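You operate a simulated robot arm through the tools that you are given. There is no shell and no other tool. Be economical: measure what you need, move in short steps, check, and stop when the job is done.

You are at the controls of a simulated robot arm. One attempt, no reset.

## Task
The red seal ring leaked: vent the plate and send its re-lap turns.
Fine: 4 turns a kPa lost. Vent before the blue knob lid comes off onto the blue mat; ring to the yellow re-lap tray. Send once; leave load and way.
Where things are to end (x, y in the base frame): blue knob lid within 0.06 m of [0.42, -0.14].

The check looks at the end state, three seconds after you hand in, the way a careful person would. Anything else that was tipped, shoved, dropped, spilled or broken makes it a failure. A push-on lid holds only when it is set on centred and level and pressed home; a screw cap is set on level and turned clockwise until tight.

## Robot
A 6-joint arm with a two-finger parallel gripper on a trunk, on a base that drives. Base frame: it is fixed to the floor where the robot stands at the start and does not move with it; the origin is under the middle of the robot, x ahead of it, y to its left, z up; the surface under the hand at the start is at about z = 0.8. Readings come in m, degrees, newtons and seconds.
With the tool pointing down near the work surface it reaches from about 0.1 to 0.74 m from the robot's upright axis, wherever it stands. Its first joint turns from -166.0 to 166.0 degrees. Places, roughly: blue knob lid (7x7x5 cm) [0.5, 0.2, 0.9]; blue mat [0.6, -0.2, 0.8]; inside of the yellow re-lap tray [0.8, -1.2, 0.8]; load knob [1.1, -1.2, 0.9]; red seal ring (7x7x3 cm) [0.5, 0.2, 0.8]; round gauge [0.7, 0.3, 1]; send button [1.1, -1.3, 0.9]; steel plate [0.5, 0.2, 0.8]; turns knob [1, -1, 0.9]; valve [0.4, 0, 0.9]; way lever [1.1, -1.2, 0.9]. Payload 3.91 kg.
The TCP is the grasp point between the finger pads, 0.03 m short of the fingertips. In the tool frame z runs along the fingers and y along their closing line. The gripper opens to 0.11 m. The fingers are 0.02 m wide and 0.01 m thick; the gripper's body (0.048 by 0.112 m) begins 0.055 m behind the TCP.
Orientation is that of the tool frame in the base frame, as a unit quaternion [w, x, y, z]. With the fingers straight down and closing along the base's y, the tool's x points along the base's -x, its y along +y and its z along -z.

## Interface
- The arm moves only by the tool jog_arm. Its argument "rows" is a list of rows, each a list of 6 numbers: the shift along the base's x, y, z in units of 50 mm (1.0 is 50 mm), then the turn, a rotation vector about the base's x, y, z in units of 6 degrees (1.0 is 6 degrees). In form: [[dx, dy, dz, wx, wy, wz], ...]. A call has 1 to 12 rows; each row shifts and turns the commanded pose from where the row before left it. "grip" is the gripper command, from -1 (shut) to 1 (fully open), values between in proportion, set as the call begins (left out, the last holds). A call with a number of a shift or a turn outside -1 to 1 is refused whole. Each row takes 0.2 s and may step no farther than 0.05 m and 8.6 degrees from the row before; otherwise, or with a gripper value out of range, the whole call is refused. A pose out of reach is approached as far as the arm can. The call stops where the force on the tool passes 40 N (or 10 N more than at its start, if that is more) or the arm is blocked; 0.2 s more then pass. The fingers move at their own pace (about 0.045 m/s each) and stop on an object; they squeeze with about 21 N. The grip force told is the motor's: it shows also when the fingers shut on nothing. Time passes only in rows, and 0.2 s behind the last, so rows that do not move let the fingers close. It gives the time, the measured TCP pose, the force on the tool (base axes), the opening and the grip force at its end, in the units of the frame above (readings bear some noise), with the torque about the TCP (base axes, N m) and any sound that the robot's microphone picked up.
- Cameras (640 x 400 px; columns grow to the right, rows downward): "scene" is now at [0.0244, 0.1465, 1.4449]; the picture's right is [-0.08, -1.00, 0.00], its down [-0.63, 0.05, -0.78] and it looks along [0.78, -0.06, -0.63] (base axes); focal length 276 px, centre (320, 200). "wrist" rides on the gripper at [0.071, 0.022, -0.107] in the tool frame; the picture's right is [-0.29, 0.96, 0.00], its down [-0.76, -0.23, -0.61] and it looks along [-0.58, -0.18, 0.79] (tool axes); focal length 243 px, centre (320, 200). There is no depth. A picture from a camera that has moved, and an enlarged one, comes with that camera's place and axes in the base frame and with its lens.
- grab_frame(camera): a new picture of that camera. It takes no simulated time.
- move_column(by): slides the trunk up (or, below 0, down) by that many m; the arm and the scene camera ride with it, the base frame stays. It gives what a move gives, with no picture.
- base_move(legs): drives the robot by 1 to 6 legs, each [ahead, left, turn to the left] in m, m and degrees, along the robot's own axes; the way and the turn of a leg run together, so that a leg with both is an arc; at most 1.5 m and 180 degrees a leg. The arm and the cameras ride along, it lands a little off, and it stops where it bumps. It gives what a move gives.
- aim_head(pan, tilt): turns the head with the scene camera to pan (to the left, within 86 degrees either way) and tilt (down, from -29 to 69), counted from straight ahead of the robot. It gives what a move gives.
- close_up(camera, box): a new picture of the part [left, top, right, bottom] of that camera's present view, enlarged. It takes no simulated time.
- finish_job(): hands the job in; it is judged then, once.

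Work in short steps. Places have to be worked out from the pictures, the camera data and where the tool is seen: move nearer, look again, correct. Check each grasp and each placing, and mend what went wrong. You have 120 turns and 90 pictures in all, those below and enlarged ones among them. Open the gripper and draw the arm clear of the work before you hand the job in, unless the task says otherwise; then end with one line.

The tools are called after "Request:" as name(argument=value, ...) on one line, values as JSON. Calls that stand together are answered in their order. jog_arm: Moves the arm, as the interface text tells. Its arguments: {"type":"object","properties":{"rows":{"type":"array","items":{"type":"array","items":{"type":"number"}}},"grip":{"type":"number"}},"required":["rows"]} The other tools are called the same way: move_column (by) slides the trunk up or down; base_move (legs) drives the base; aim_head (pan, tilt) turns the head that bears the scene camera; grab_frame (camera) takes a picture; close_up (camera, box) takes an enlarged picture of a part of a camera's view; finish_job () hands the job in.

At the start:

```text
t: 0.0
position: [0.3938, 0.0563, 1.1224]
tcp_rot: [0.0, 0.001, 1.0, 0.0]
contact_force: [-0.2, -0.6, 0.4]
wrist_torque: [-0.02, 0.0, -0.01]
finger_gap: 0.1102
grip_force: 0.1
trunk travel left (down, up): [-0.4, 0.19]
robot x, y, heading: [-0.0004, -0.0006, -0.2]
head pan, tilt: [-4.6, 38.9]
```

scene: 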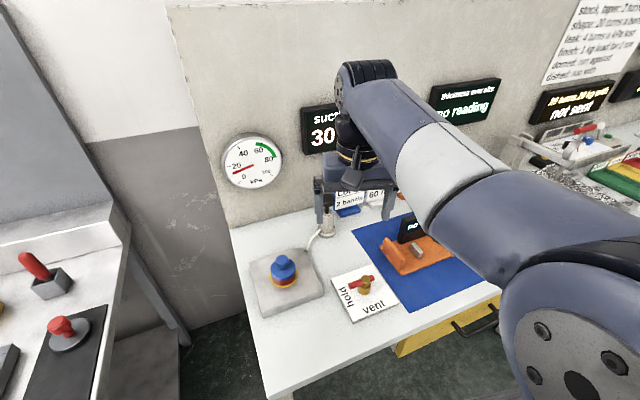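
wrist: 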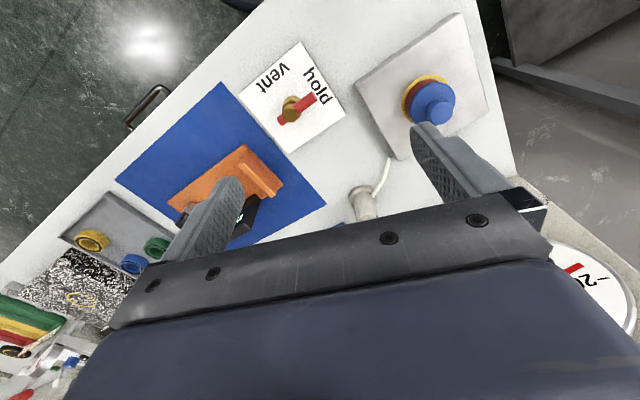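

The scene shows a gauge, a suction display and a rule sign. I take enlarged views of them first.

Request:
close_up(camera="scene", box=[210, 80, 370, 220])

Request:
close_up(camera="scene", box=[500, 0, 640, 180])

Request:
close_up(camera="scene", box=[230, 180, 490, 340])

```text
2.86 times, centred on (290, 150) of scene
camera zoom: at [0.0244, 0.1465, 1.4449], right [-0.08, -1.0, 0.0], down [-0.63, 0.05, -0.78], along [0.78, -0.06, -0.63], focal length 788 px, centre (406, 343)
```

zoom: 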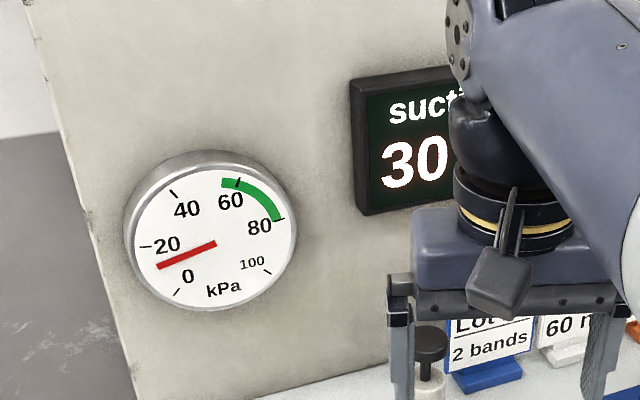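

```text
2.22 times, centred on (570, 90) of scene
camera zoom: at [0.0244, 0.1465, 1.4449], right [-0.08, -1.0, 0.0], down [-0.63, 0.05, -0.78], along [0.78, -0.06, -0.63], focal length 613 px, centre (-236, 444)
```

zoom: 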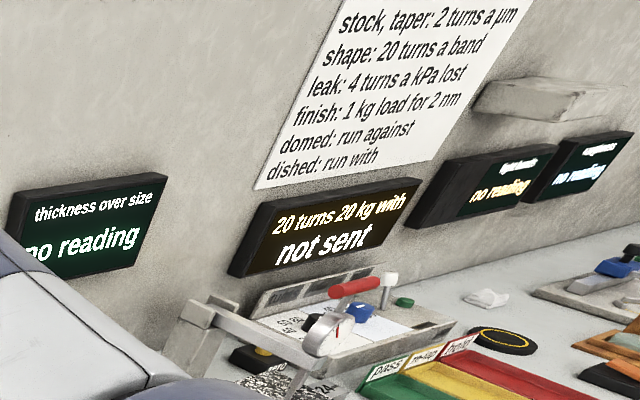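

```text
2.46 times, centred on (360, 260) of scene
camera zoom: at [0.0244, 0.1465, 1.4449], right [-0.08, -1.0, 0.0], down [-0.63, 0.05, -0.78], along [0.78, -0.06, -0.63], focal length 679 px, centre (222, 52)
```

zoom: 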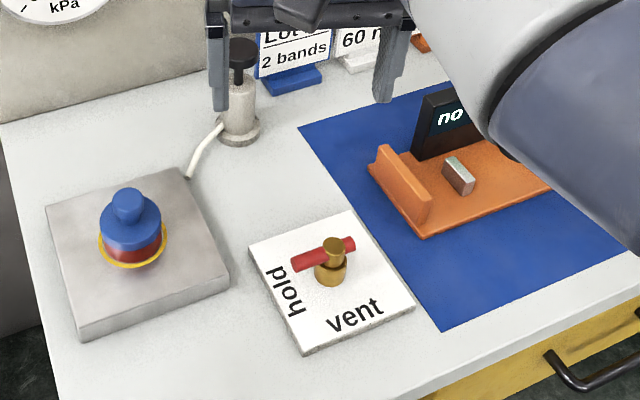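

The arm hides the suction display, so I move it to the right and look again.

Request:
jog_arm(rows=[[-0.5, -1, 0, 0, 0, 0], [-0.5, -1, 0, 0, 0, 0], [-0.5, -1, 0, 0, 0, 0], [-0.5, -1, 0, 0, 0, 0], [0, -1, 0, 0, 0, 0], [0, -1, 0, 0, 0, 0]])

Request:
close_up(camera="scene", box=[210, 70, 530, 270])

```text
refused: row 1 steps farther than a row can; nothing moved
```

```text
2.00 times, centred on (370, 170) of scene
camera zoom: at [0.0244, 0.1465, 1.4449], right [-0.08, -1.0, 0.0], down [-0.63, 0.05, -0.78], along [0.78, -0.06, -0.63], focal length 552 px, centre (220, 260)
```

zoom: 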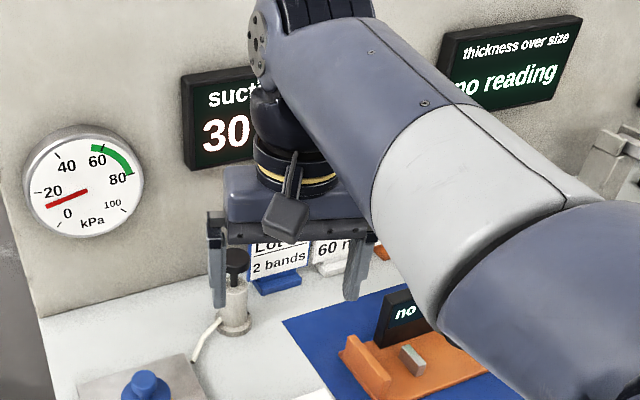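

The row step was too long; I repeat it shorter.

Request:
jog_arm(rows=[[-0.4, -0.85, 0, 0, 0, 0], [-0.4, -0.85, 0, 0, 0, 0], [-0.4, -0.85, 0, 0, 0, 0], [0, -0.95, 0, 0, 0, 0], [0, -0.95, 0, 0, 0, 0], [0, -0.95, 0, 0, 0, 0]])

Request:
close_up(camera="scene", box=[210, 70, 530, 270])

```text
t: 1.4
position: [0.3323, -0.2143, 1.1222]
tcp_rot: [0.0, -0.001, 1.0, 0.001]
contact_force: [-0.6, 0.1, -0.1]
wrist_torque: [0.01, 0.02, -0.02]
finger_gap: 0.1101
grip_force: 0.1
trunk travel left (down, up): [-0.4, 0.19]
robot x, y, heading: [-0.0025, 0.0026, 0.0]
head pan, tilt: [-4.6, 38.9]
```

```text
2.00 times, centred on (370, 170) of scene
camera zoom: at [0.0243, 0.1466, 1.4449], right [-0.08, -1.0, 0.0], down [-0.63, 0.05, -0.78], along [0.78, -0.06, -0.63], focal length 552 px, centre (220, 260)
```

zoom: 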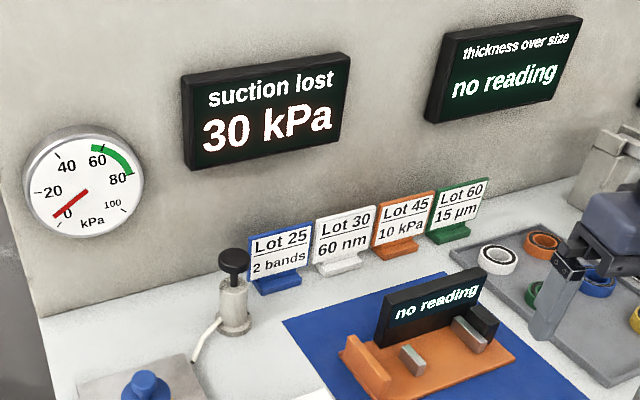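

The loss reads 30 kPa while the gauge has fallen to about 6. I look around the rest of the room and take a wider view of the signs.

Request:
aim_head(pan=-45, tilt=25)

Request:
grab_frame(camera="scene")

```text
t: 2.5
position: [0.3322, -0.2133, 1.1213]
tcp_rot: [0.0, 0.0, 1.0, 0.0]
contact_force: [-0.2, -0.1, 0.4]
wrist_torque: [0.02, 0.0, -0.01]
finger_gap: 0.11
grip_force: 0.0
trunk travel left (down, up): [-0.4, 0.19]
robot x, y, heading: [0.0005, -0.0012, -0.3]
head pan, tilt: [-45.0, 25.0]
```

```text
82 pictures are left
camera scene: at [0.0041, 0.0882, 1.4665], right [-0.71, -0.71, 0.0], down [-0.3, 0.3, -0.91], along [0.64, -0.64, -0.42], focal length 276 px, centre (320, 200)
```

scene: 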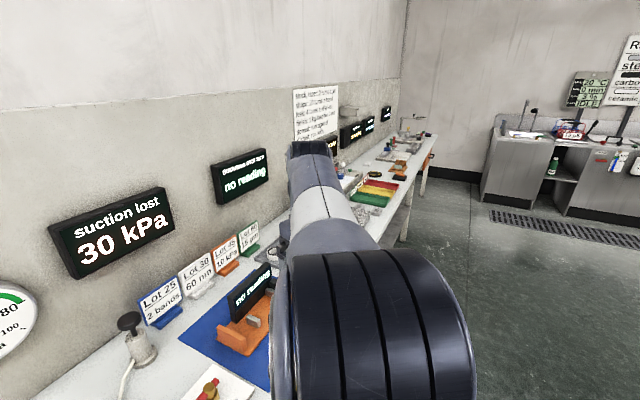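

Next I go to the valve, which I judge to be near (0.414, 0.004). I turn the head back and look from the wrist close by.

Request:
aim_head(pan=0, tilt=45)

Request:
jog_arm(rows=[[0, 0.9, 0, 0, 0, 0], [0, 0.9, 0, 0, 0, 0], [0.2, 0.9, -0.3, 0, 0, 0], [0.2, 0.9, -0.3, 0, 0, 0], [0, 0.6, -0.7, 0, 0, 0], [0, 0, -0.7, 0, 0, 0]])

Request:
grab_frame(camera="wrist")

Request:
grab_frame(camera="scene")

```text
t: 3.6
position: [0.3321, -0.2139, 1.1215]
tcp_rot: [0.0, 0.0, 1.0, 0.001]
contact_force: [0.6, -0.3, 0.6]
wrist_torque: [-0.01, 0.04, -0.03]
finger_gap: 0.1098
grip_force: 0.0
trunk travel left (down, up): [-0.4, 0.19]
robot x, y, heading: [-0.0007, -0.001, -0.1]
head pan, tilt: [0.0, 45.0]
```

```text
t: 5.0
position: [0.3544, -0.0037, 1.0211]
tcp_rot: [0.0, 0.0, 1.0, 0.001]
contact_force: [-0.4, -0.8, -0.9]
wrist_torque: [-0.01, -0.01, -0.04]
finger_gap: 0.1098
grip_force: 0.0
trunk travel left (down, up): [-0.4, 0.19]
robot x, y, heading: [0.0002, -0.0007, 0.0]
head pan, tilt: [0.0, 45.0]
```

```text
81 pictures are left
camera wrist: at [0.2834, 0.019, 1.1289], right [0.29, 0.96, 0.0], down [0.76, -0.23, 0.61], along [0.58, -0.18, -0.79], focal length 243 px, centre (320, 200)
```

wrist: 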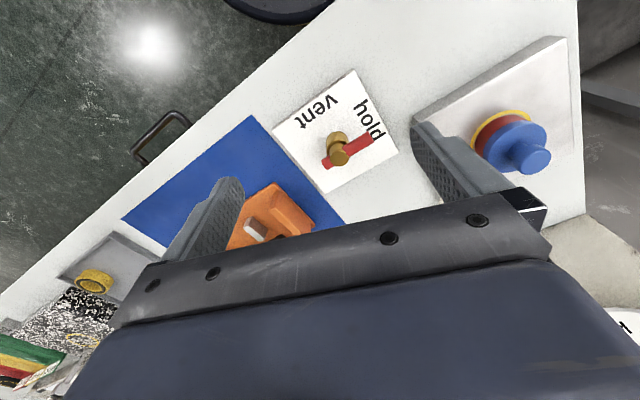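

```text
80 pictures are left
camera scene: at [0.0202, 0.1535, 1.436], right [0.0, -1.0, 0.0], down [-0.71, 0.0, -0.71], along [0.71, 0.0, -0.71], focal length 276 px, centre (320, 200)
```

scene: 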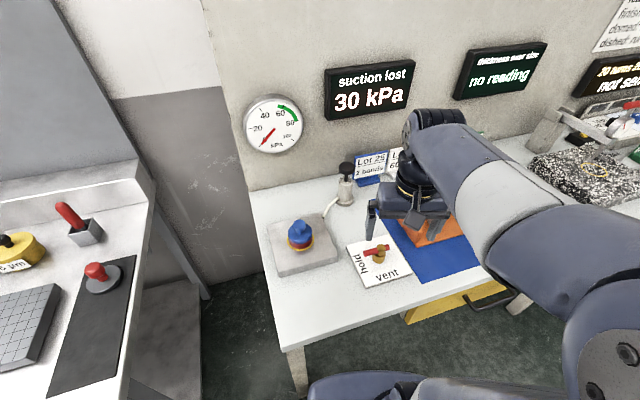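

Valve pivot comes out at about (0.409, 0.002) with the red arm toward +y ("hold"). I zoom in to judge its geometry.

Request:
close_up(camera="wrist", box=[260, 60, 420, 200])

Request:
close_up(camera="scene", box=[250, 200, 430, 300])

Request:
close_up(camera="scene", box=[230, 50, 430, 170])

```text
2.86 times, centred on (340, 130) of wrist
camera zoom: at [0.2834, 0.019, 1.1289], right [0.29, 0.96, 0.0], down [0.76, -0.23, 0.61], along [0.58, -0.18, -0.79], focal length 693 px, centre (263, 400)
```

zoom: 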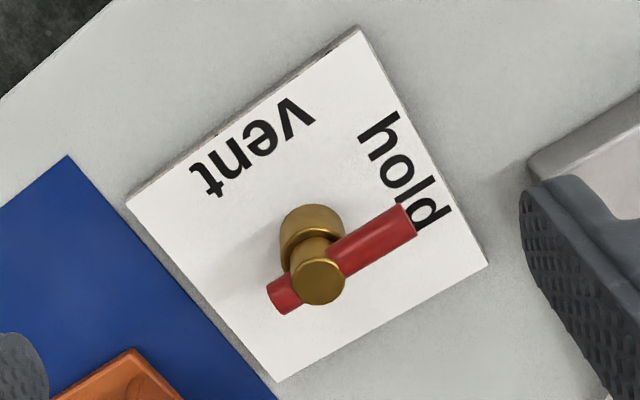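

```text
3.56 times, centred on (340, 250) of scene
camera zoom: at [0.0202, 0.1535, 1.436], right [0.0, -1.0, 0.0], down [-0.71, 0.0, -0.71], along [0.71, 0.0, -0.71], focal length 981 px, centre (249, 22)
```

zoom: 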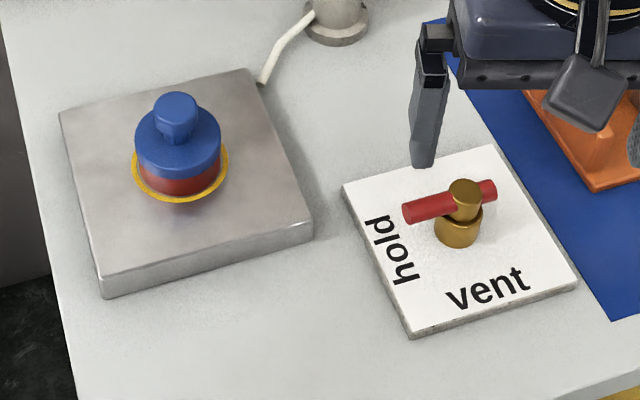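

```text
3.20 times, centred on (330, 110) of scene
camera zoom: at [0.0202, 0.1535, 1.436], right [0.0, -1.0, 0.0], down [-0.71, 0.0, -0.71], along [0.71, 0.0, -0.71], focal length 883 px, centre (288, 488)
```

zoom: 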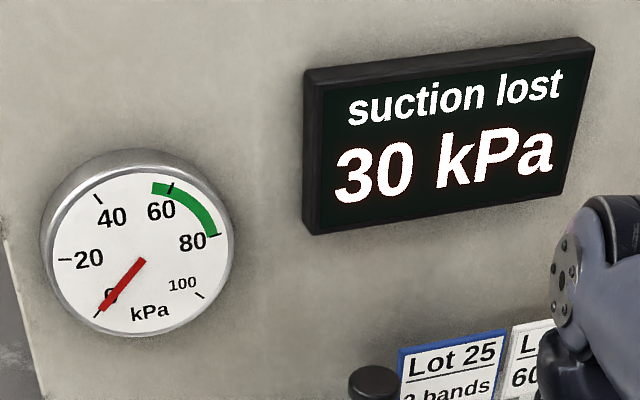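

The suction is at 0 now and the loss still reads 30 kPa, so the setting is 120 turns. Triangulated, the valve axis is at (0.4255, 0) with the rod at z≈0.85 pointing 107°. I turn the tool -72° so that it can grip across the rod, above it.

Request:
jog_arm(grip=0.0, rows=[[0.103, 0.057, -0.118, 0, 0, -1], [0.103, 0.057, -0.118, 0, 0, -1], [0.103, 0.057, -0.118, 0, 0, -1], [0.103, 0.057, -0.118, 0, 0, -1], [0.103, 0.057, -0.118, 0, 0, -1], [0.103, 0.057, -0.118, 0, 0, -1], [0.103, 0.057, -0.118, 0, 0, -1], [0.103, 0.057, -0.118, 0, 0, -1], [0.103, 0.057, -0.118, 0, 0, -1], [0.103, 0.057, -0.118, 0, 0, -1], [0.103, 0.057, -0.118, 0, 0, -1], [0.103, 0.057, -0.118, 0, 0, -1]])

Request:
grab_frame(camera="wrist")

Request:
close_up(camera="scene", box=[250, 180, 450, 310])

```text
t: 7.6
position: [0.4137, 0.0314, 0.9518]
tcp_rot: [0.0, 0.588, 0.809, 0.001]
contact_force: [0.1, -0.2, -0.2]
wrist_torque: [-0.01, -0.03, -0.01]
finger_gap: 0.0548
grip_force: 0.0
trunk travel left (down, up): [-0.4, 0.19]
robot x, y, heading: [0.0002, 0.0019, 0.1]
head pan, tilt: [0.0, 45.0]
```

```text
76 pictures are left
camera wrist: at [0.4143, 0.1065, 1.058], right [1.0, 0.02, 0.0], down [0.01, -0.79, 0.61], along [0.01, -0.61, -0.79], focal length 243 px, centre (320, 200)
```

wrist: 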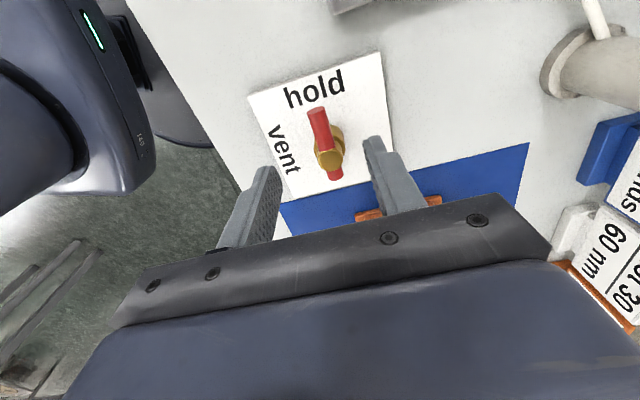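

```text
3.08 times, centred on (350, 245) of scene
camera zoom: at [0.0202, 0.1533, 1.436], right [0.0, -1.0, 0.0], down [-0.71, 0.0, -0.71], along [0.71, 0.0, -0.71], focal length 849 px, centre (228, 62)
```

zoom: 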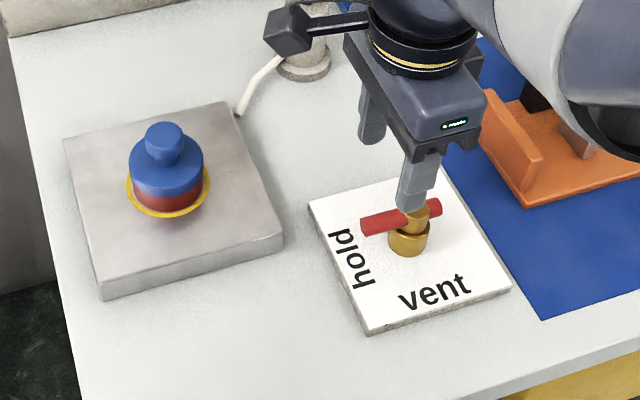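

The new view agrees with the estimate. I go down to z≈0.853 over the rod in two rows, then close.

Request:
jog_arm(rows=[[0.05, 0, -0.7, 0, 0, 0], [0, 0, -0.7, 0, 0, 0], [0, 0, -0.55, 0, 0, 0]])

Request:
jog_arm(grip=-1, rows=[[0, 0, 0, 0, 0, 0], [0, 0, 0, 0, 0, 0], [0, 0, 0, 0, 0, 0], [0, 0, 0, 0, 0, 0]])

Request:
close_up(camera="scene", box=[250, 180, 450, 310])

```text
t: 8.4
position: [0.4178, 0.0313, 0.8527]
tcp_rot: [0.0, 0.588, 0.809, 0.0]
contact_force: [0.2, -0.1, 0.1]
wrist_torque: [0.0, 0.01, -0.01]
finger_gap: 0.0549
grip_force: 0.1
trunk travel left (down, up): [-0.4, 0.19]
robot x, y, heading: [0.0007, 0.0017, -0.2]
head pan, tilt: [0.0, 45.0]
```

```text
t: 9.4
position: [0.4144, 0.0312, 0.8525]
tcp_rot: [-0.001, 0.587, 0.809, -0.002]
contact_force: [-17.1, -5.1, -1.9]
wrist_torque: [-0.03, 0.11, -0.29]
finger_gap: 0.0154
grip_force: 44.7
trunk travel left (down, up): [-0.4, 0.19]
robot x, y, heading: [-0.0007, -0.0007, -0.0]
head pan, tilt: [0.0, 45.0]
```

```text
3.08 times, centred on (350, 245) of scene
camera zoom: at [0.0185, 0.1527, 1.436], right [0.0, -1.0, 0.0], down [-0.71, 0.0, -0.71], along [0.71, 0.0, -0.71], focal length 849 px, centre (228, 62)
```

zoom: 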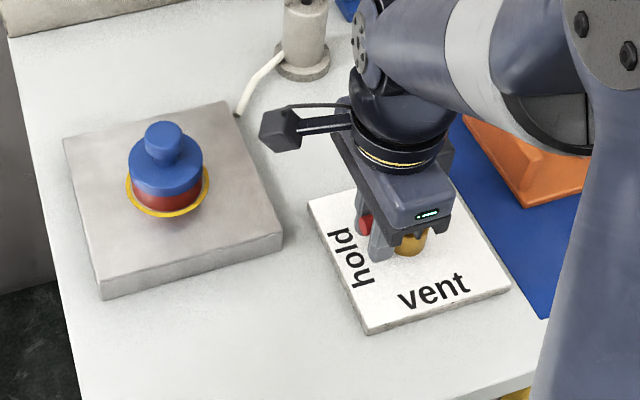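

The rod is gripped (gap 15 mm) with a small side load. I swing it counter-clockwise about the pivot, the first 42° with a 2 mm correction.

Request:
jog_arm(rows=[[-0.1044, -0.0234, 0, 0, 0, 1], [-0.0616, -0.03, 0, 0, 0, 1], [-0.0581, -0.0363, 0, 0, 0, 1], [-0.054, -0.0422, 0, 0, 0, 1], [-0.0493, -0.0476, 0, 0, 0, 1], [-0.044, -0.0525, 0, 0, 0, 1], [-0.0383, -0.0568, 0, 0, 0, 1]])

```text
t: 11.0
position: [0.3962, 0.016, 0.8542]
tcp_rot: [0.0, 0.258, 0.966, 0.001]
contact_force: [-7.1, -7.2, -17.1]
wrist_torque: [-0.18, -0.34, -0.34]
finger_gap: 0.0155
grip_force: 44.9
trunk travel left (down, up): [-0.4, 0.19]
robot x, y, heading: [-0.004, -0.0028, -0.1]
head pan, tilt: [0.0, 45.0]
```

The valve turns with moderate forces. I continue the remaining 48°.

Request:
jog_arm(rows=[[-0.0322, -0.0605, 0, 0, 0, 1], [-0.0257, -0.0635, 0, 0, 0, 1], [-0.0189, -0.0658, 0, 0, 0, 1], [-0.0119, -0.0675, 0, 0, 0, 1], [-0.0048, -0.0683, 0, 0, 0, 1], [0.0024, -0.0685, 0, 0, 0, 1], [0.0095, -0.0678, 0, 0, 0, 1], [0.0166, -0.0665, 0, 0, 0, 1]])

Request:
grab_frame(camera="wrist")

```text
t: 12.8
position: [0.394, -0.0088, 0.8532]
tcp_rot: [0.0, -0.157, 0.988, 0.0]
contact_force: [-4.3, -4.9, -10.1]
wrist_torque: [-0.17, 0.67, -0.05]
finger_gap: 0.0159
grip_force: 44.6
trunk travel left (down, up): [-0.4, 0.19]
robot x, y, heading: [0.0014, -0.0009, 0.1]
head pan, tilt: [0.0, 45.0]
```

```text
73 pictures are left
camera wrist: at [0.3202, -0.0109, 0.9604], right [-0.02, 1.0, 0.0], down [0.79, 0.02, 0.61], along [0.61, 0.01, -0.79], focal length 243 px, centre (320, 200)
```

wrist: 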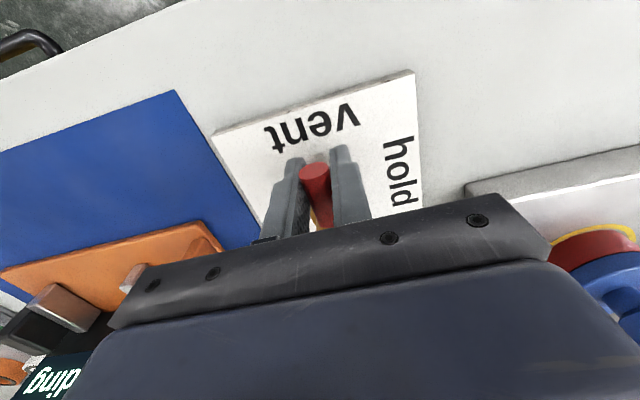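

The rod points to "vent". I release it (partly open), rise, and look.

Request:
jog_arm(grip=-0.2, rows=[[0, 0, 0, 0, 0, 0], [0, 0, 0, 0, 0, 0], [0, 0, 0, 0, 0, 0], [0, 0, 0.8, 0, 0, 0], [0, 0, 0.9, 0, 0, 0], [0, 0, 0.9, 0, 0, 0]])

Request:
grab_frame(camera="wrist")

Request:
grab_frame(camera="scene")

```text
t: 14.2
position: [0.3934, -0.0085, 0.9828]
tcp_rot: [0.0, -0.156, 0.988, 0.001]
contact_force: [-0.4, 0.1, 1.0]
wrist_torque: [0.0, -0.01, 0.01]
finger_gap: 0.0441
grip_force: 0.1
trunk travel left (down, up): [-0.4, 0.19]
robot x, y, heading: [0.0011, -0.0004, -0.1]
head pan, tilt: [0.0, 45.0]
```

```text
72 pictures are left
camera wrist: at [0.3201, -0.0102, 1.09], right [-0.02, 1.0, 0.0], down [0.79, 0.02, 0.61], along [0.61, 0.01, -0.79], focal length 243 px, centre (320, 200)
```

wrist: 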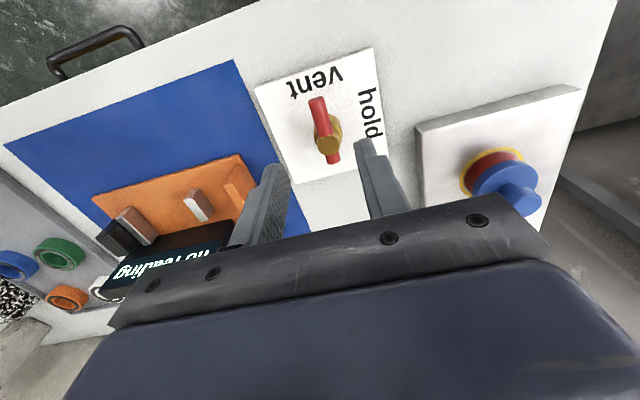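

```text
71 pictures are left
camera scene: at [0.0203, 0.1533, 1.4359], right [0.0, -1.0, 0.0], down [-0.71, 0.0, -0.71], along [0.71, 0.0, -0.71], focal length 276 px, centre (320, 200)
```

scene: 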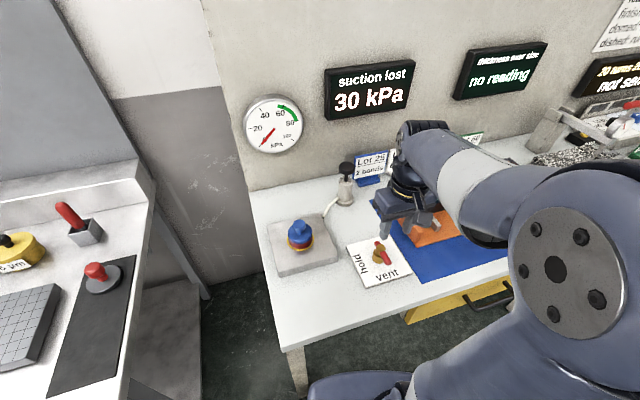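

Vented: the rod points to vent and the gauge is at 0. The lid's knob lies near (0.47, 0.206, top ≈0.895); I move above it with the gripper wide open and look.

Request:
jog_arm(grip=0.3, rows=[[0, 0, 0.3, 0, 0, 0], [0.1, 0.9, 0, 0, 0, 0], [0.1, 0.9, 0, 0, 0, 0], [0.2, 0.9, 0, 0, 0, 0], [0.1, 0.5, 0, 0, 0, 0]])

Request:
grab_frame(camera="wrist")

Request:
close_up(camera="scene", box=[250, 180, 410, 290])

```text
t: 15.4
position: [0.4187, 0.1502, 0.999]
tcp_rot: [0.0, -0.156, 0.988, -0.001]
contact_force: [-0.6, 0.8, -0.4]
wrist_torque: [0.03, 0.02, -0.03]
finger_gap: 0.0715
grip_force: 0.1
trunk travel left (down, up): [-0.4, 0.19]
robot x, y, heading: [-0.0005, 0.0018, 0.2]
head pan, tilt: [0.0, 45.0]
```

```text
70 pictures are left
camera wrist: at [0.3453, 0.1493, 1.1055], right [-0.02, 1.0, 0.0], down [0.79, 0.02, 0.61], along [0.61, 0.01, -0.79], focal length 243 px, centre (320, 200)
```

wrist: 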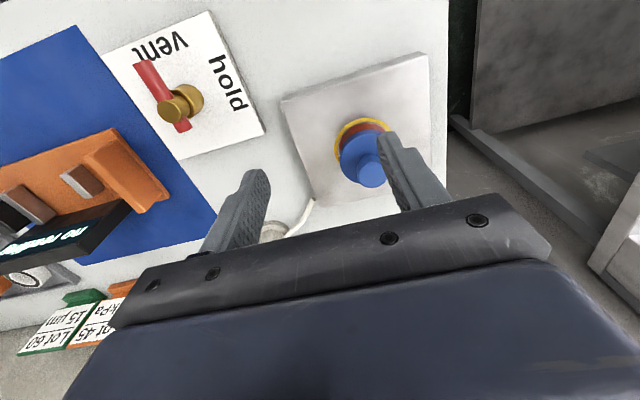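

```text
3.64 times, centred on (330, 235) of scene
camera zoom: at [0.0204, 0.1534, 1.4359], right [0.0, -1.0, 0.0], down [-0.71, 0.0, -0.71], along [0.71, 0.0, -0.71], focal length 1003 px, centre (284, 73)
```

zoom: 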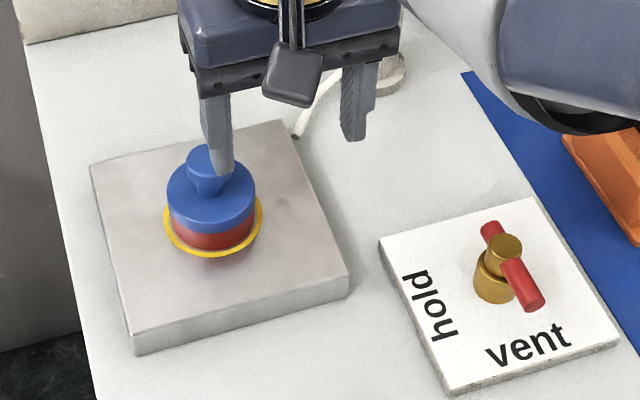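

The knob's center is at about (0.472, 0.204). I centre over it and go down to z≈0.925, then look before the grasp.

Request:
jog_arm(rows=[[0.53, 0.54, 0, 0, 0, 0], [0.53, 0.54, 0, 0, 0, 0], [0, 0, -0.7, 0, 0, 0], [0, 0, -0.75, 0, 0, 0]])

Request:
grab_frame(camera="wrist")

Request:
close_up(camera="scene", box=[250, 180, 410, 290])

```text
t: 16.4
position: [0.4702, 0.2037, 0.9258]
tcp_rot: [0.001, -0.157, 0.988, 0.0]
contact_force: [-0.7, 1.3, -0.7]
wrist_torque: [-0.01, 0.0, 0.01]
finger_gap: 0.0714
grip_force: 0.0
trunk travel left (down, up): [-0.4, 0.19]
robot x, y, heading: [-0.0021, -0.0001, 0.0]
head pan, tilt: [0.0, 45.0]
```

```text
68 pictures are left
camera wrist: at [0.3974, 0.2037, 1.0325], right [-0.02, 1.0, 0.0], down [0.79, 0.02, 0.61], along [0.61, 0.01, -0.79], focal length 243 px, centre (320, 200)
```

wrist: 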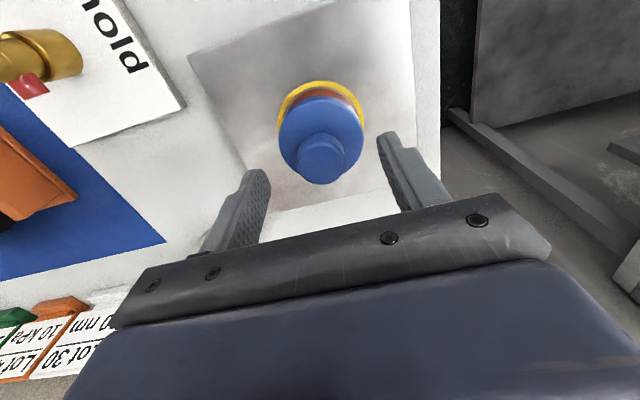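

```text
3.64 times, centred on (330, 235) of scene
camera zoom: at [0.0201, 0.1533, 1.436], right [0.0, -1.0, 0.0], down [-0.71, 0.0, -0.71], along [0.71, 0.0, -0.71], focal length 1003 px, centre (284, 73)
```

zoom: 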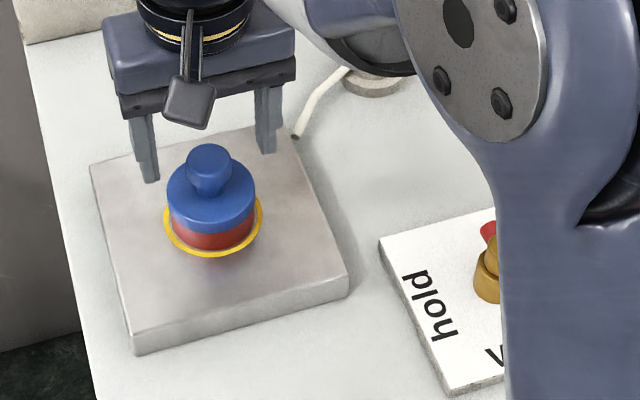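

Combining both views: lid disc top at z≈0.860, centred at (0.4726, 0.2055), knob up to ≈0.90. I lower to z≈0.897 so that the tips just clear the disc, then close.

Request:
jog_arm(rows=[[0.05, 0.04, -0.3, 0, 0, 0], [0, 0, -0.28, 0, 0, 0]])

Request:
jog_arm(grip=-1, rows=[[0, 0, 0, 0, 0, 0], [0, 0, 0, 0, 0, 0], [0, 0, 0, 0, 0, 0], [0, 0, 0, 0, 0, 0]])

Request:
close_up(camera="scene", box=[250, 180, 410, 290])

```text
t: 17.0
position: [0.4742, 0.2067, 0.8973]
tcp_rot: [0.0, -0.157, 0.988, 0.0]
contact_force: [0.5, 1.0, -0.8]
wrist_torque: [-0.03, 0.02, -0.02]
finger_gap: 0.0717
grip_force: 0.0
trunk travel left (down, up): [-0.4, 0.19]
robot x, y, heading: [-0.0036, 0.0027, 0.1]
head pan, tilt: [0.0, 45.0]
```

```text
t: 18.0
position: [0.4736, 0.2046, 0.8972]
tcp_rot: [0.0, -0.157, 0.988, 0.0]
contact_force: [-0.2, 0.9, 1.0]
wrist_torque: [0.01, -0.02, 0.01]
finger_gap: 0.0317
grip_force: 20.9
trunk travel left (down, up): [-0.4, 0.19]
robot x, y, heading: [0.0021, -0.0013, -0.2]
head pan, tilt: [0.0, 45.0]
```

```text
3.64 times, centred on (330, 235) of scene
camera zoom: at [0.0203, 0.1534, 1.4359], right [0.0, -1.0, 0.0], down [-0.71, 0.0, -0.71], along [0.71, 0.0, -0.71], focal length 1003 px, centre (284, 73)
```

zoom: 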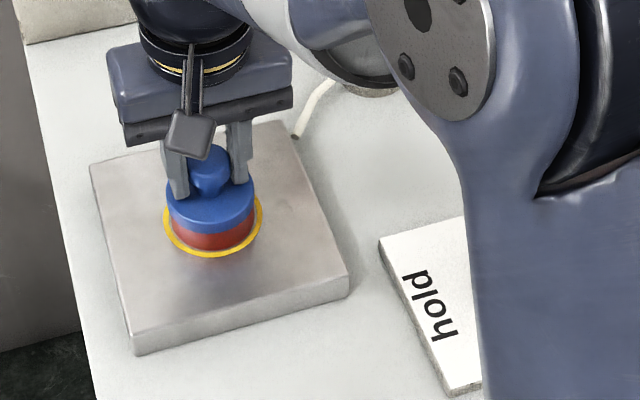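

The knob is gripped centrally (32 mm, little side force). I lift straight up slowly and look whether the ring stays.

Request:
jog_arm(rows=[[0, 0, 0.15, 0, 0, 0], [0, 0, 0.2, 0, 0, 0], [0, 0, 0.3, 0, 0, 0], [0, 0, 0.4, 0, 0, 0], [0, 0, 0.6, 0, 0, 0]])

Request:
close_up(camera="scene", box=[250, 160, 430, 290])

```text
t: 19.2
position: [0.4745, 0.2058, 0.9796]
tcp_rot: [0.0, -0.156, 0.988, 0.0]
contact_force: [0.6, -0.2, -2.4]
wrist_torque: [0.02, -0.01, 0.04]
finger_gap: 0.0315
grip_force: 20.9
trunk travel left (down, up): [-0.4, 0.19]
robot x, y, heading: [0.0037, -0.0002, -0.1]
head pan, tilt: [0.0, 45.0]
```

```text
3.08 times, centred on (340, 225) of scene
camera zoom: at [0.0205, 0.1535, 1.4359], right [0.0, -1.0, 0.0], down [-0.71, 0.0, -0.71], along [0.71, 0.0, -0.71], focal length 849 px, centre (258, 123)
```

zoom: 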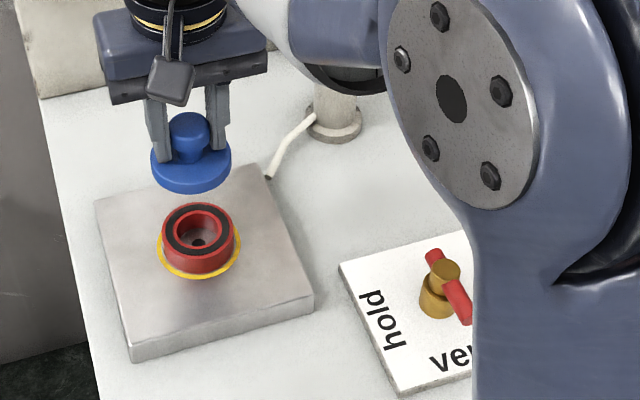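

The lid is off cleanly and the ring stays put. I carry the lid to above (0.425, -0.145), a spot I judge to be on the mat and clear of the orange fixture, then look.

Request:
jog_arm(rows=[[-0.1, -0.9, 0.2, 0, 0, 0], [-0.2, -0.9, 0.2, 0, 0, 0], [-0.2, -0.9, 0.1, 0, 0, 0], [-0.2, -0.9, 0, 0, 0, 0], [-0.2, -0.9, 0, 0, 0, 0], [-0.1, -0.9, 0, 0, 0, 0], [0, -0.9, 0, 0, 0, 0], [0, -0.72, 0, 0, 0, 0]])

Request:
grab_frame(camera="wrist")

Request:
grab_frame(camera="scene")

```text
t: 21.0
position: [0.4251, -0.146, 1.0044]
tcp_rot: [-0.001, -0.157, 0.988, 0.0]
contact_force: [0.3, 0.1, -3.0]
wrist_torque: [-0.02, 0.04, -0.03]
finger_gap: 0.0315
grip_force: 21.4
trunk travel left (down, up): [-0.4, 0.19]
robot x, y, heading: [0.0009, 0.0005, 0.3]
head pan, tilt: [0.0, 45.0]
```

```text
64 pictures are left
camera wrist: at [0.351, -0.1468, 1.1119], right [-0.02, 1.0, 0.0], down [0.79, 0.02, 0.61], along [0.61, 0.01, -0.79], focal length 243 px, centre (320, 200)
```

wrist: 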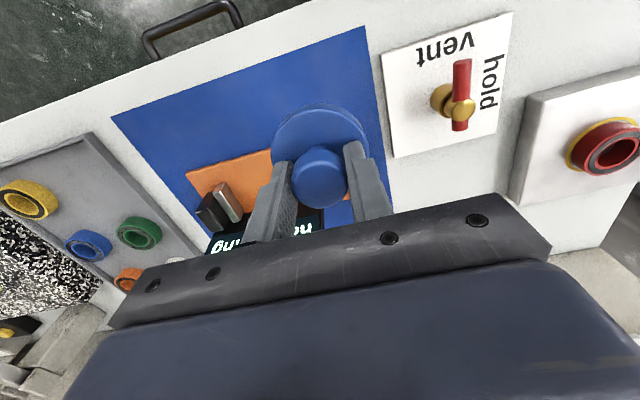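

```text
63 pictures are left
camera scene: at [0.0205, 0.1533, 1.4359], right [0.0, -1.0, 0.0], down [-0.71, 0.0, -0.71], along [0.71, 0.0, -0.71], focal length 276 px, centre (320, 200)
```

scene: 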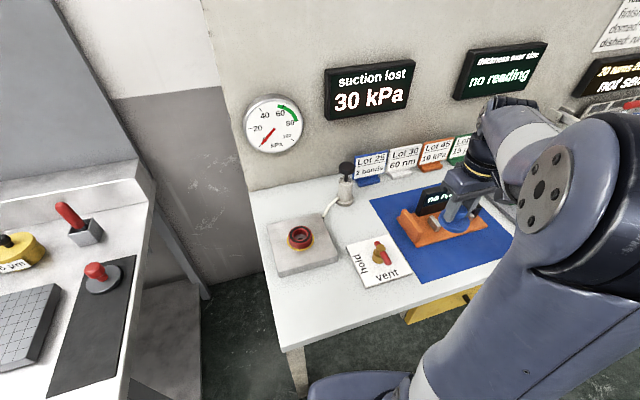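

The spot is within the mat (11 and 27 mm to spare) and about 13 mm clear of the orange fixture. I lower, the last part slowly until contact.

Request:
jog_arm(rows=[[0, 0, -0.9, 0, 0, 0], [0, 0, -0.9, 0, 0, 0], [0, 0, -0.6, 0, 0, 0]])

Request:
jog_arm(rows=[[0, 0, -0.06, 0, 0, 0], [0, 0, -0.06, 0, 0, 0], [0, 0, -0.06, 0, 0, 0], [0, 0, -0.06, 0, 0, 0]])

Request:
close_up(camera="scene", box=[360, 160, 520, 290])

```text
t: 21.8
position: [0.4235, -0.1451, 0.8839]
tcp_rot: [0.0, -0.156, 0.988, 0.0]
contact_force: [-0.6, 0.5, -2.4]
wrist_torque: [-0.01, 0.01, -0.01]
finger_gap: 0.0316
grip_force: 21.1
trunk travel left (down, up): [-0.4, 0.19]
robot x, y, heading: [0.0009, -0.0041, 0.1]
head pan, tilt: [0.0, 45.0]
```

```text
t: 22.8
position: [0.4232, -0.1444, 0.8716]
tcp_rot: [0.0, -0.156, 0.988, 0.0]
contact_force: [0.2, -0.3, -3.7]
wrist_torque: [0.02, 0.01, -0.01]
finger_gap: 0.0317
grip_force: 20.9
trunk travel left (down, up): [-0.4, 0.19]
robot x, y, heading: [-0.0001, -0.0, 0.0]
head pan, tilt: [0.0, 45.0]
```

```text
3.08 times, centred on (440, 225) of scene
camera zoom: at [0.0204, 0.1533, 1.436], right [0.0, -1.0, 0.0], down [-0.71, 0.0, -0.71], along [0.71, 0.0, -0.71], focal length 849 px, centre (-49, 123)
```

zoom: 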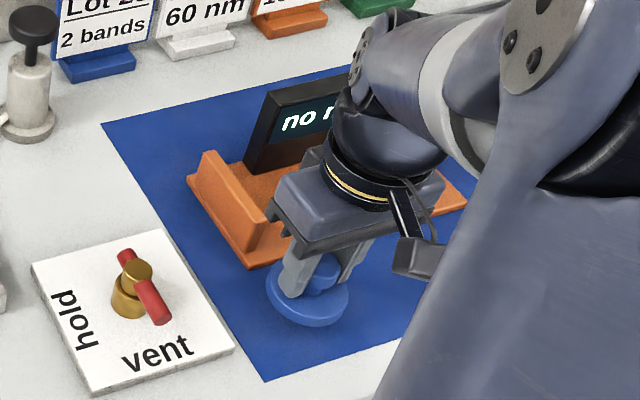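

No contact yet; I go on lowering slowly.

Request:
jog_arm(rows=[[0, 0, -0.06, 0, 0, 0], [0, 0, -0.06, 0, 0, 0], [0, 0, -0.06, 0, 0, 0], [0, 0, -0.06, 0, 0, 0]])

```text
t: 23.8
position: [0.424, -0.1445, 0.8605]
tcp_rot: [0.0, -0.157, 0.988, 0.001]
contact_force: [-0.2, 0.0, -2.3]
wrist_torque: [0.0, -0.01, 0.0]
finger_gap: 0.0316
grip_force: 20.9
trunk travel left (down, up): [-0.4, 0.19]
robot x, y, heading: [-0.0013, -0.0039, -0.0]
head pan, tilt: [0.0, 45.0]
```

Still free. I continue.

Request:
jog_arm(rows=[[0, 0, -0.05, 0, 0, 0], [0, 0, -0.05, 0, 0, 0], [0, 0, -0.05, 0, 0, 0], [0, 0, -0.05, 0, 0, 0]])

Request:
close_up(camera="scene", box=[360, 160, 520, 290])

```text
t: 24.8
position: [0.4243, -0.1452, 0.8501]
tcp_rot: [0.0, -0.156, 0.988, 0.0]
contact_force: [-0.7, 0.1, -3.0]
wrist_torque: [0.01, -0.02, 0.03]
finger_gap: 0.0316
grip_force: 21.0
trunk travel left (down, up): [-0.4, 0.19]
robot x, y, heading: [-0.0013, 0.0019, 0.2]
head pan, tilt: [0.0, 45.0]
```

```text
3.08 times, centred on (440, 225) of scene
camera zoom: at [0.0204, 0.1533, 1.436], right [0.0, -1.0, 0.0], down [-0.71, 0.0, -0.71], along [0.71, 0.0, -0.71], focal length 849 px, centre (-49, 123)
```

zoom: 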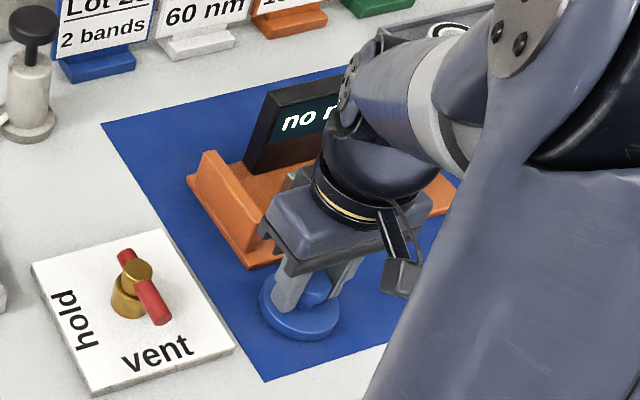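

Very near the surface now. I continue to contact.

Request:
jog_arm(rows=[[0, 0, -0.04, 0, 0, 0], [0, 0, -0.04, 0, 0, 0], [0, 0, -0.04, 0, 0, 0]])

```text
t: 25.6
position: [0.4249, -0.1444, 0.8442]
tcp_rot: [0.0, -0.157, 0.988, 0.0]
contact_force: [-1.0, 1.2, -1.9]
wrist_torque: [0.03, -0.03, 0.0]
finger_gap: 0.0314
grip_force: 21.1
trunk travel left (down, up): [-0.4, 0.19]
robot x, y, heading: [-0.0001, 0.0014, 0.1]
head pan, tilt: [0.0, 45.0]
```

Request:
jog_arm(rows=[[0, 0, -0.03, 0, 0, 0], [0, 0, -0.03, 0, 0, 0], [0, 0, -0.03, 0, 0, 0]])

```text
t: 26.4
position: [0.4248, -0.145, 0.842]
tcp_rot: [0.002, -0.156, 0.988, -0.001]
contact_force: [1.4, 0.8, 29.5]
wrist_torque: [0.14, 0.21, 0.0]
finger_gap: 0.0318
grip_force: 21.2
trunk travel left (down, up): [-0.4, 0.19]
robot x, y, heading: [0.0005, -0.0033, 0.1]
head pan, tilt: [0.0, 45.0]
```

Contact: 29 N upward at z=0.842, so the lid is on the mat. I ease up, open, and rise.

Request:
jog_arm(grip=0.2, rows=[[0, 0, 0.04, 0, 0, 0], [0, 0, 0, 0, 0, 0], [0, 0, 0, 0, 0, 0], [0, 0, 0.5, 0, 0, 0], [0, 0, 0.9, 0, 0, 0], [0, 0, 0.9, 0, 0, 0], [0, 0, 0.9, 0, 0, 0]])

Request:
grab_frame(camera="wrist")

```text
t: 28.0
position: [0.4261, -0.1446, 1.0029]
tcp_rot: [-0.001, -0.157, 0.988, 0.001]
contact_force: [0.9, 0.8, 0.4]
wrist_torque: [0.0, 0.03, 0.01]
finger_gap: 0.0663
grip_force: 0.1
trunk travel left (down, up): [-0.4, 0.19]
robot x, y, heading: [-0.0006, -0.0016, 0.2]
head pan, tilt: [0.0, 45.0]
```

```text
60 pictures are left
camera wrist: at [0.3515, -0.1456, 1.1098], right [-0.02, 1.0, 0.0], down [0.79, 0.02, 0.61], along [0.61, 0.01, -0.79], focal length 243 px, centre (320, 200)
```

wrist: 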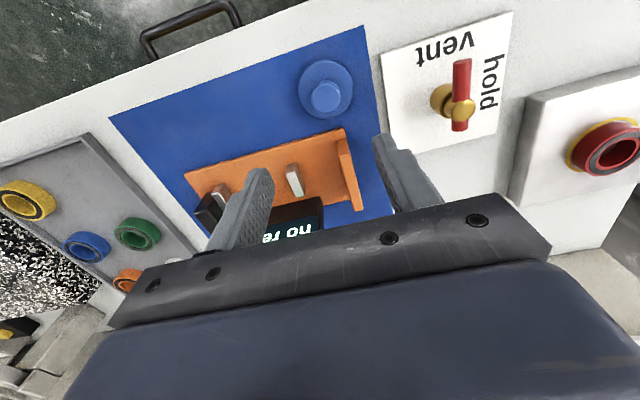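

The lid sits flat on the mat with nothing disturbed. I go back over the ring with the gripper fully open.

Request:
jog_arm(grip=1, rows=[[0, 0.9, 0, 0, 0, 0], [0.2, 0.9, 0, 0, 0, 0], [0.2, 0.9, 0, 0, 0, 0], [0.2, 0.9, 0, 0, 0, 0], [0.2, 0.9, 0, 0, 0, 0], [0.1, 0.9, 0, 0, 0, 0], [0, 0.9, -0.2, 0, 0, 0], [0, 0.7, -0.7, 0, 0, 0]])

Request:
grab_frame(camera="wrist")

Request:
close_up(camera="scene", box=[250, 180, 410, 290])

```text
t: 29.8
position: [0.4706, 0.2069, 0.9565]
tcp_rot: [0.001, -0.156, 0.988, 0.0]
contact_force: [-0.1, -0.4, 0.3]
wrist_torque: [0.0, -0.02, -0.01]
finger_gap: 0.1099
grip_force: 0.2
trunk travel left (down, up): [-0.4, 0.19]
robot x, y, heading: [-0.0023, 0.0027, 0.1]
head pan, tilt: [0.0, 45.0]
```

```text
59 pictures are left
camera wrist: at [0.3958, 0.2059, 1.0637], right [-0.02, 1.0, 0.0], down [0.79, 0.01, 0.61], along [0.61, 0.01, -0.79], focal length 243 px, centre (320, 200)
```

wrist: 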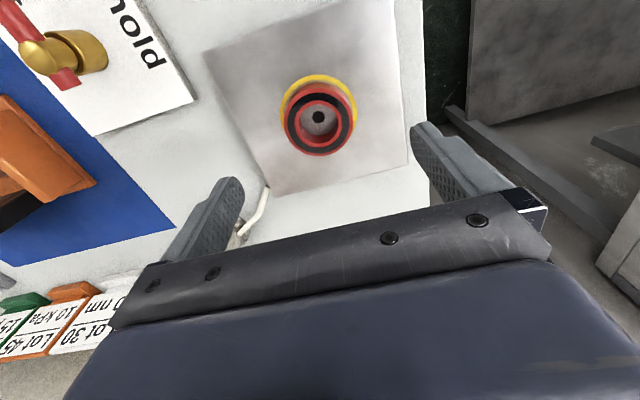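

```text
3.64 times, centred on (330, 235) of scene
camera zoom: at [0.0201, 0.1532, 1.436], right [0.0, -1.0, 0.0], down [-0.71, 0.0, -0.71], along [0.71, 0.0, -0.71], focal length 1003 px, centre (284, 73)
```

zoom: 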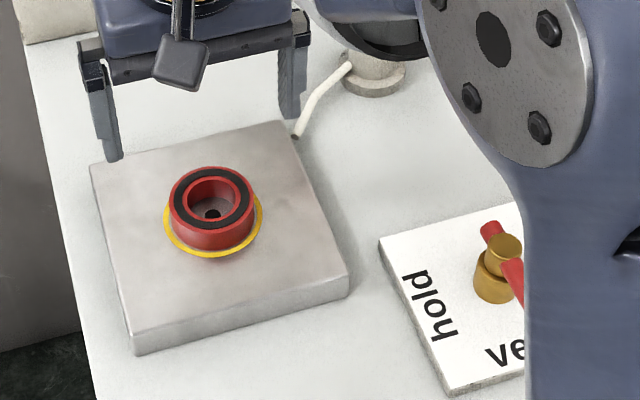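

The ring's centre is (0.472, 0.206), right below. I lower to z≈0.860 and close on its outer wall.

Request:
jog_arm(rows=[[0.03, -0.02, -0.7, 0, 0, 0], [0, 0, -0.7, 0, 0, 0], [0, 0, -0.52, 0, 0, 0]])

Request:
jog_arm(grip=-1, rows=[[0, 0, 0, 0, 0, 0], [0, 0, 0, 0, 0, 0], [0, 0, 0, 0, 0, 0], [0, 0, 0, 0, 0, 0]])

Request:
close_up(camera="scene", box=[250, 180, 410, 290])

```text
t: 30.6
position: [0.4692, 0.2048, 0.8596]
tcp_rot: [0.001, -0.157, 0.988, 0.0]
contact_force: [0.5, -0.3, -0.7]
wrist_torque: [0.01, 0.01, 0.02]
finger_gap: 0.1103
grip_force: 0.1
trunk travel left (down, up): [-0.4, 0.19]
robot x, y, heading: [-0.0011, -0.001, 0.1]
head pan, tilt: [0.0, 45.0]
```

```text
t: 31.6
position: [0.4696, 0.2046, 0.86]
tcp_rot: [0.0, -0.157, 0.988, 0.0]
contact_force: [0.2, 0.7, 0.9]
wrist_torque: [-0.01, 0.0, -0.01]
finger_gap: 0.0608
grip_force: 20.9
trunk travel left (down, up): [-0.4, 0.19]
robot x, y, heading: [-0.0007, 0.0002, 0.1]
head pan, tilt: [0.0, 45.0]
```

```text
3.64 times, centred on (330, 235) of scene
camera zoom: at [0.0203, 0.1534, 1.4359], right [0.0, -1.0, 0.0], down [-0.71, 0.0, -0.71], along [0.71, 0.0, -0.71], focal length 1003 px, centre (284, 73)
```

zoom: 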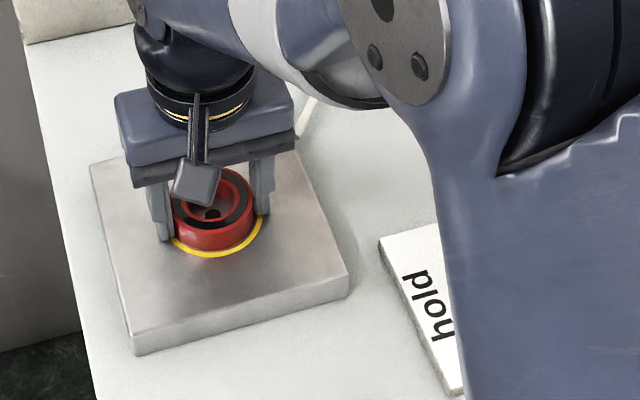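

The ring is held (61 mm). I lift it gently.

Request:
jog_arm(rows=[[0, 0, 0.15, 0, 0, 0], [0, 0, 0.3, 0, 0, 0], [0, 0, 0.6, 0, 0, 0], [0, 0, 0.8, 0, 0, 0], [0, 0, 0.9, 0, 0, 0], [0, 0, 0.9, 0, 0, 0]])

Request:
grab_frame(camera="scene")

```text
t: 33.0
position: [0.4706, 0.2044, 1.0446]
tcp_rot: [0.0, -0.156, 0.988, 0.0]
contact_force: [-0.2, 1.0, -0.6]
wrist_torque: [0.01, -0.01, -0.03]
finger_gap: 0.0609
grip_force: 21.1
trunk travel left (down, up): [-0.4, 0.19]
robot x, y, heading: [0.0001, -0.004, 0.2]
head pan, tilt: [0.0, 45.0]
```

```text
56 pictures are left
camera scene: at [0.0204, 0.1534, 1.4359], right [0.0, -1.0, 0.0], down [-0.71, 0.0, -0.71], along [0.71, 0.0, -0.71], focal length 276 px, centre (320, 200)
```

scene: 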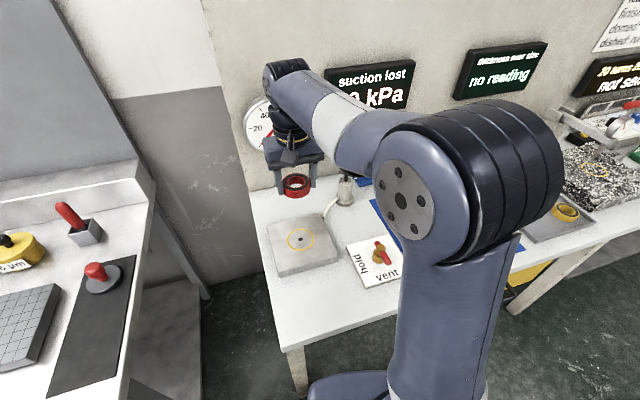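

The ring came free. I tuck the arm in and high before driving along the bench (it runs about along (0.31, -0.95)).

Request:
jog_arm(rows=[[-0.5, -0.5, 0.35, 0, 0, 0], [-0.5, -0.6, 0.35, 0, 0, 0], [-0.5, -0.6, 0.35, 0, 0, 0], [-0.5, -0.6, 0.35, 0, 0, 0], [-0.5, -0.6, 0.35, 0, 0, 0], [-0.5, -0.6, 0.35, 0, 0, 0], [-0.5, -0.6, 0, 0, 0, 0]])

Request:
aim_head(pan=-60, tilt=35)

Request:
grab_frame(camera="scene")

```text
t: 34.6
position: [0.2947, -0.0011, 1.1508]
tcp_rot: [0.0, -0.157, 0.988, 0.0]
contact_force: [-0.7, -0.1, -1.6]
wrist_torque: [0.0, 0.04, -0.01]
finger_gap: 0.0608
grip_force: 20.7
trunk travel left (down, up): [-0.4, 0.19]
robot x, y, heading: [-0.0003, -0.0031, -0.1]
head pan, tilt: [0.0, 45.0]
```

```text
t: 35.9
position: [0.2963, -0.0008, 1.1498]
tcp_rot: [0.0, -0.156, 0.988, 0.001]
contact_force: [-0.4, -0.3, -1.0]
wrist_torque: [0.02, 0.01, 0.0]
finger_gap: 0.061
grip_force: 20.7
trunk travel left (down, up): [-0.4, 0.19]
robot x, y, heading: [0.0008, -0.0001, 0.1]
head pan, tilt: [-60.0, 35.0]
```

```text
55 pictures are left
camera scene: at [-0.017, 0.0771, 1.4508], right [-0.87, -0.5, 0.0], down [-0.29, 0.5, -0.82], along [0.41, -0.71, -0.57], focal length 276 px, centre (320, 200)
```

scene: 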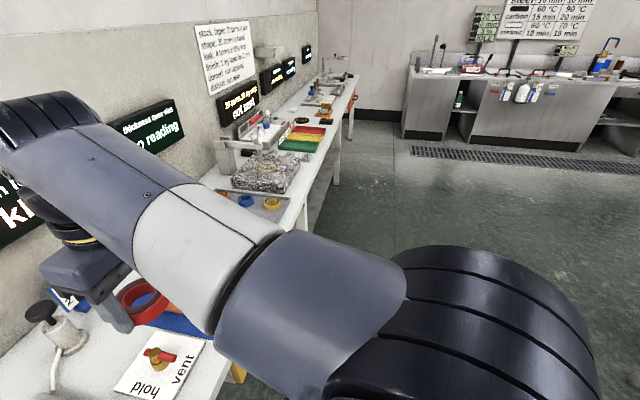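

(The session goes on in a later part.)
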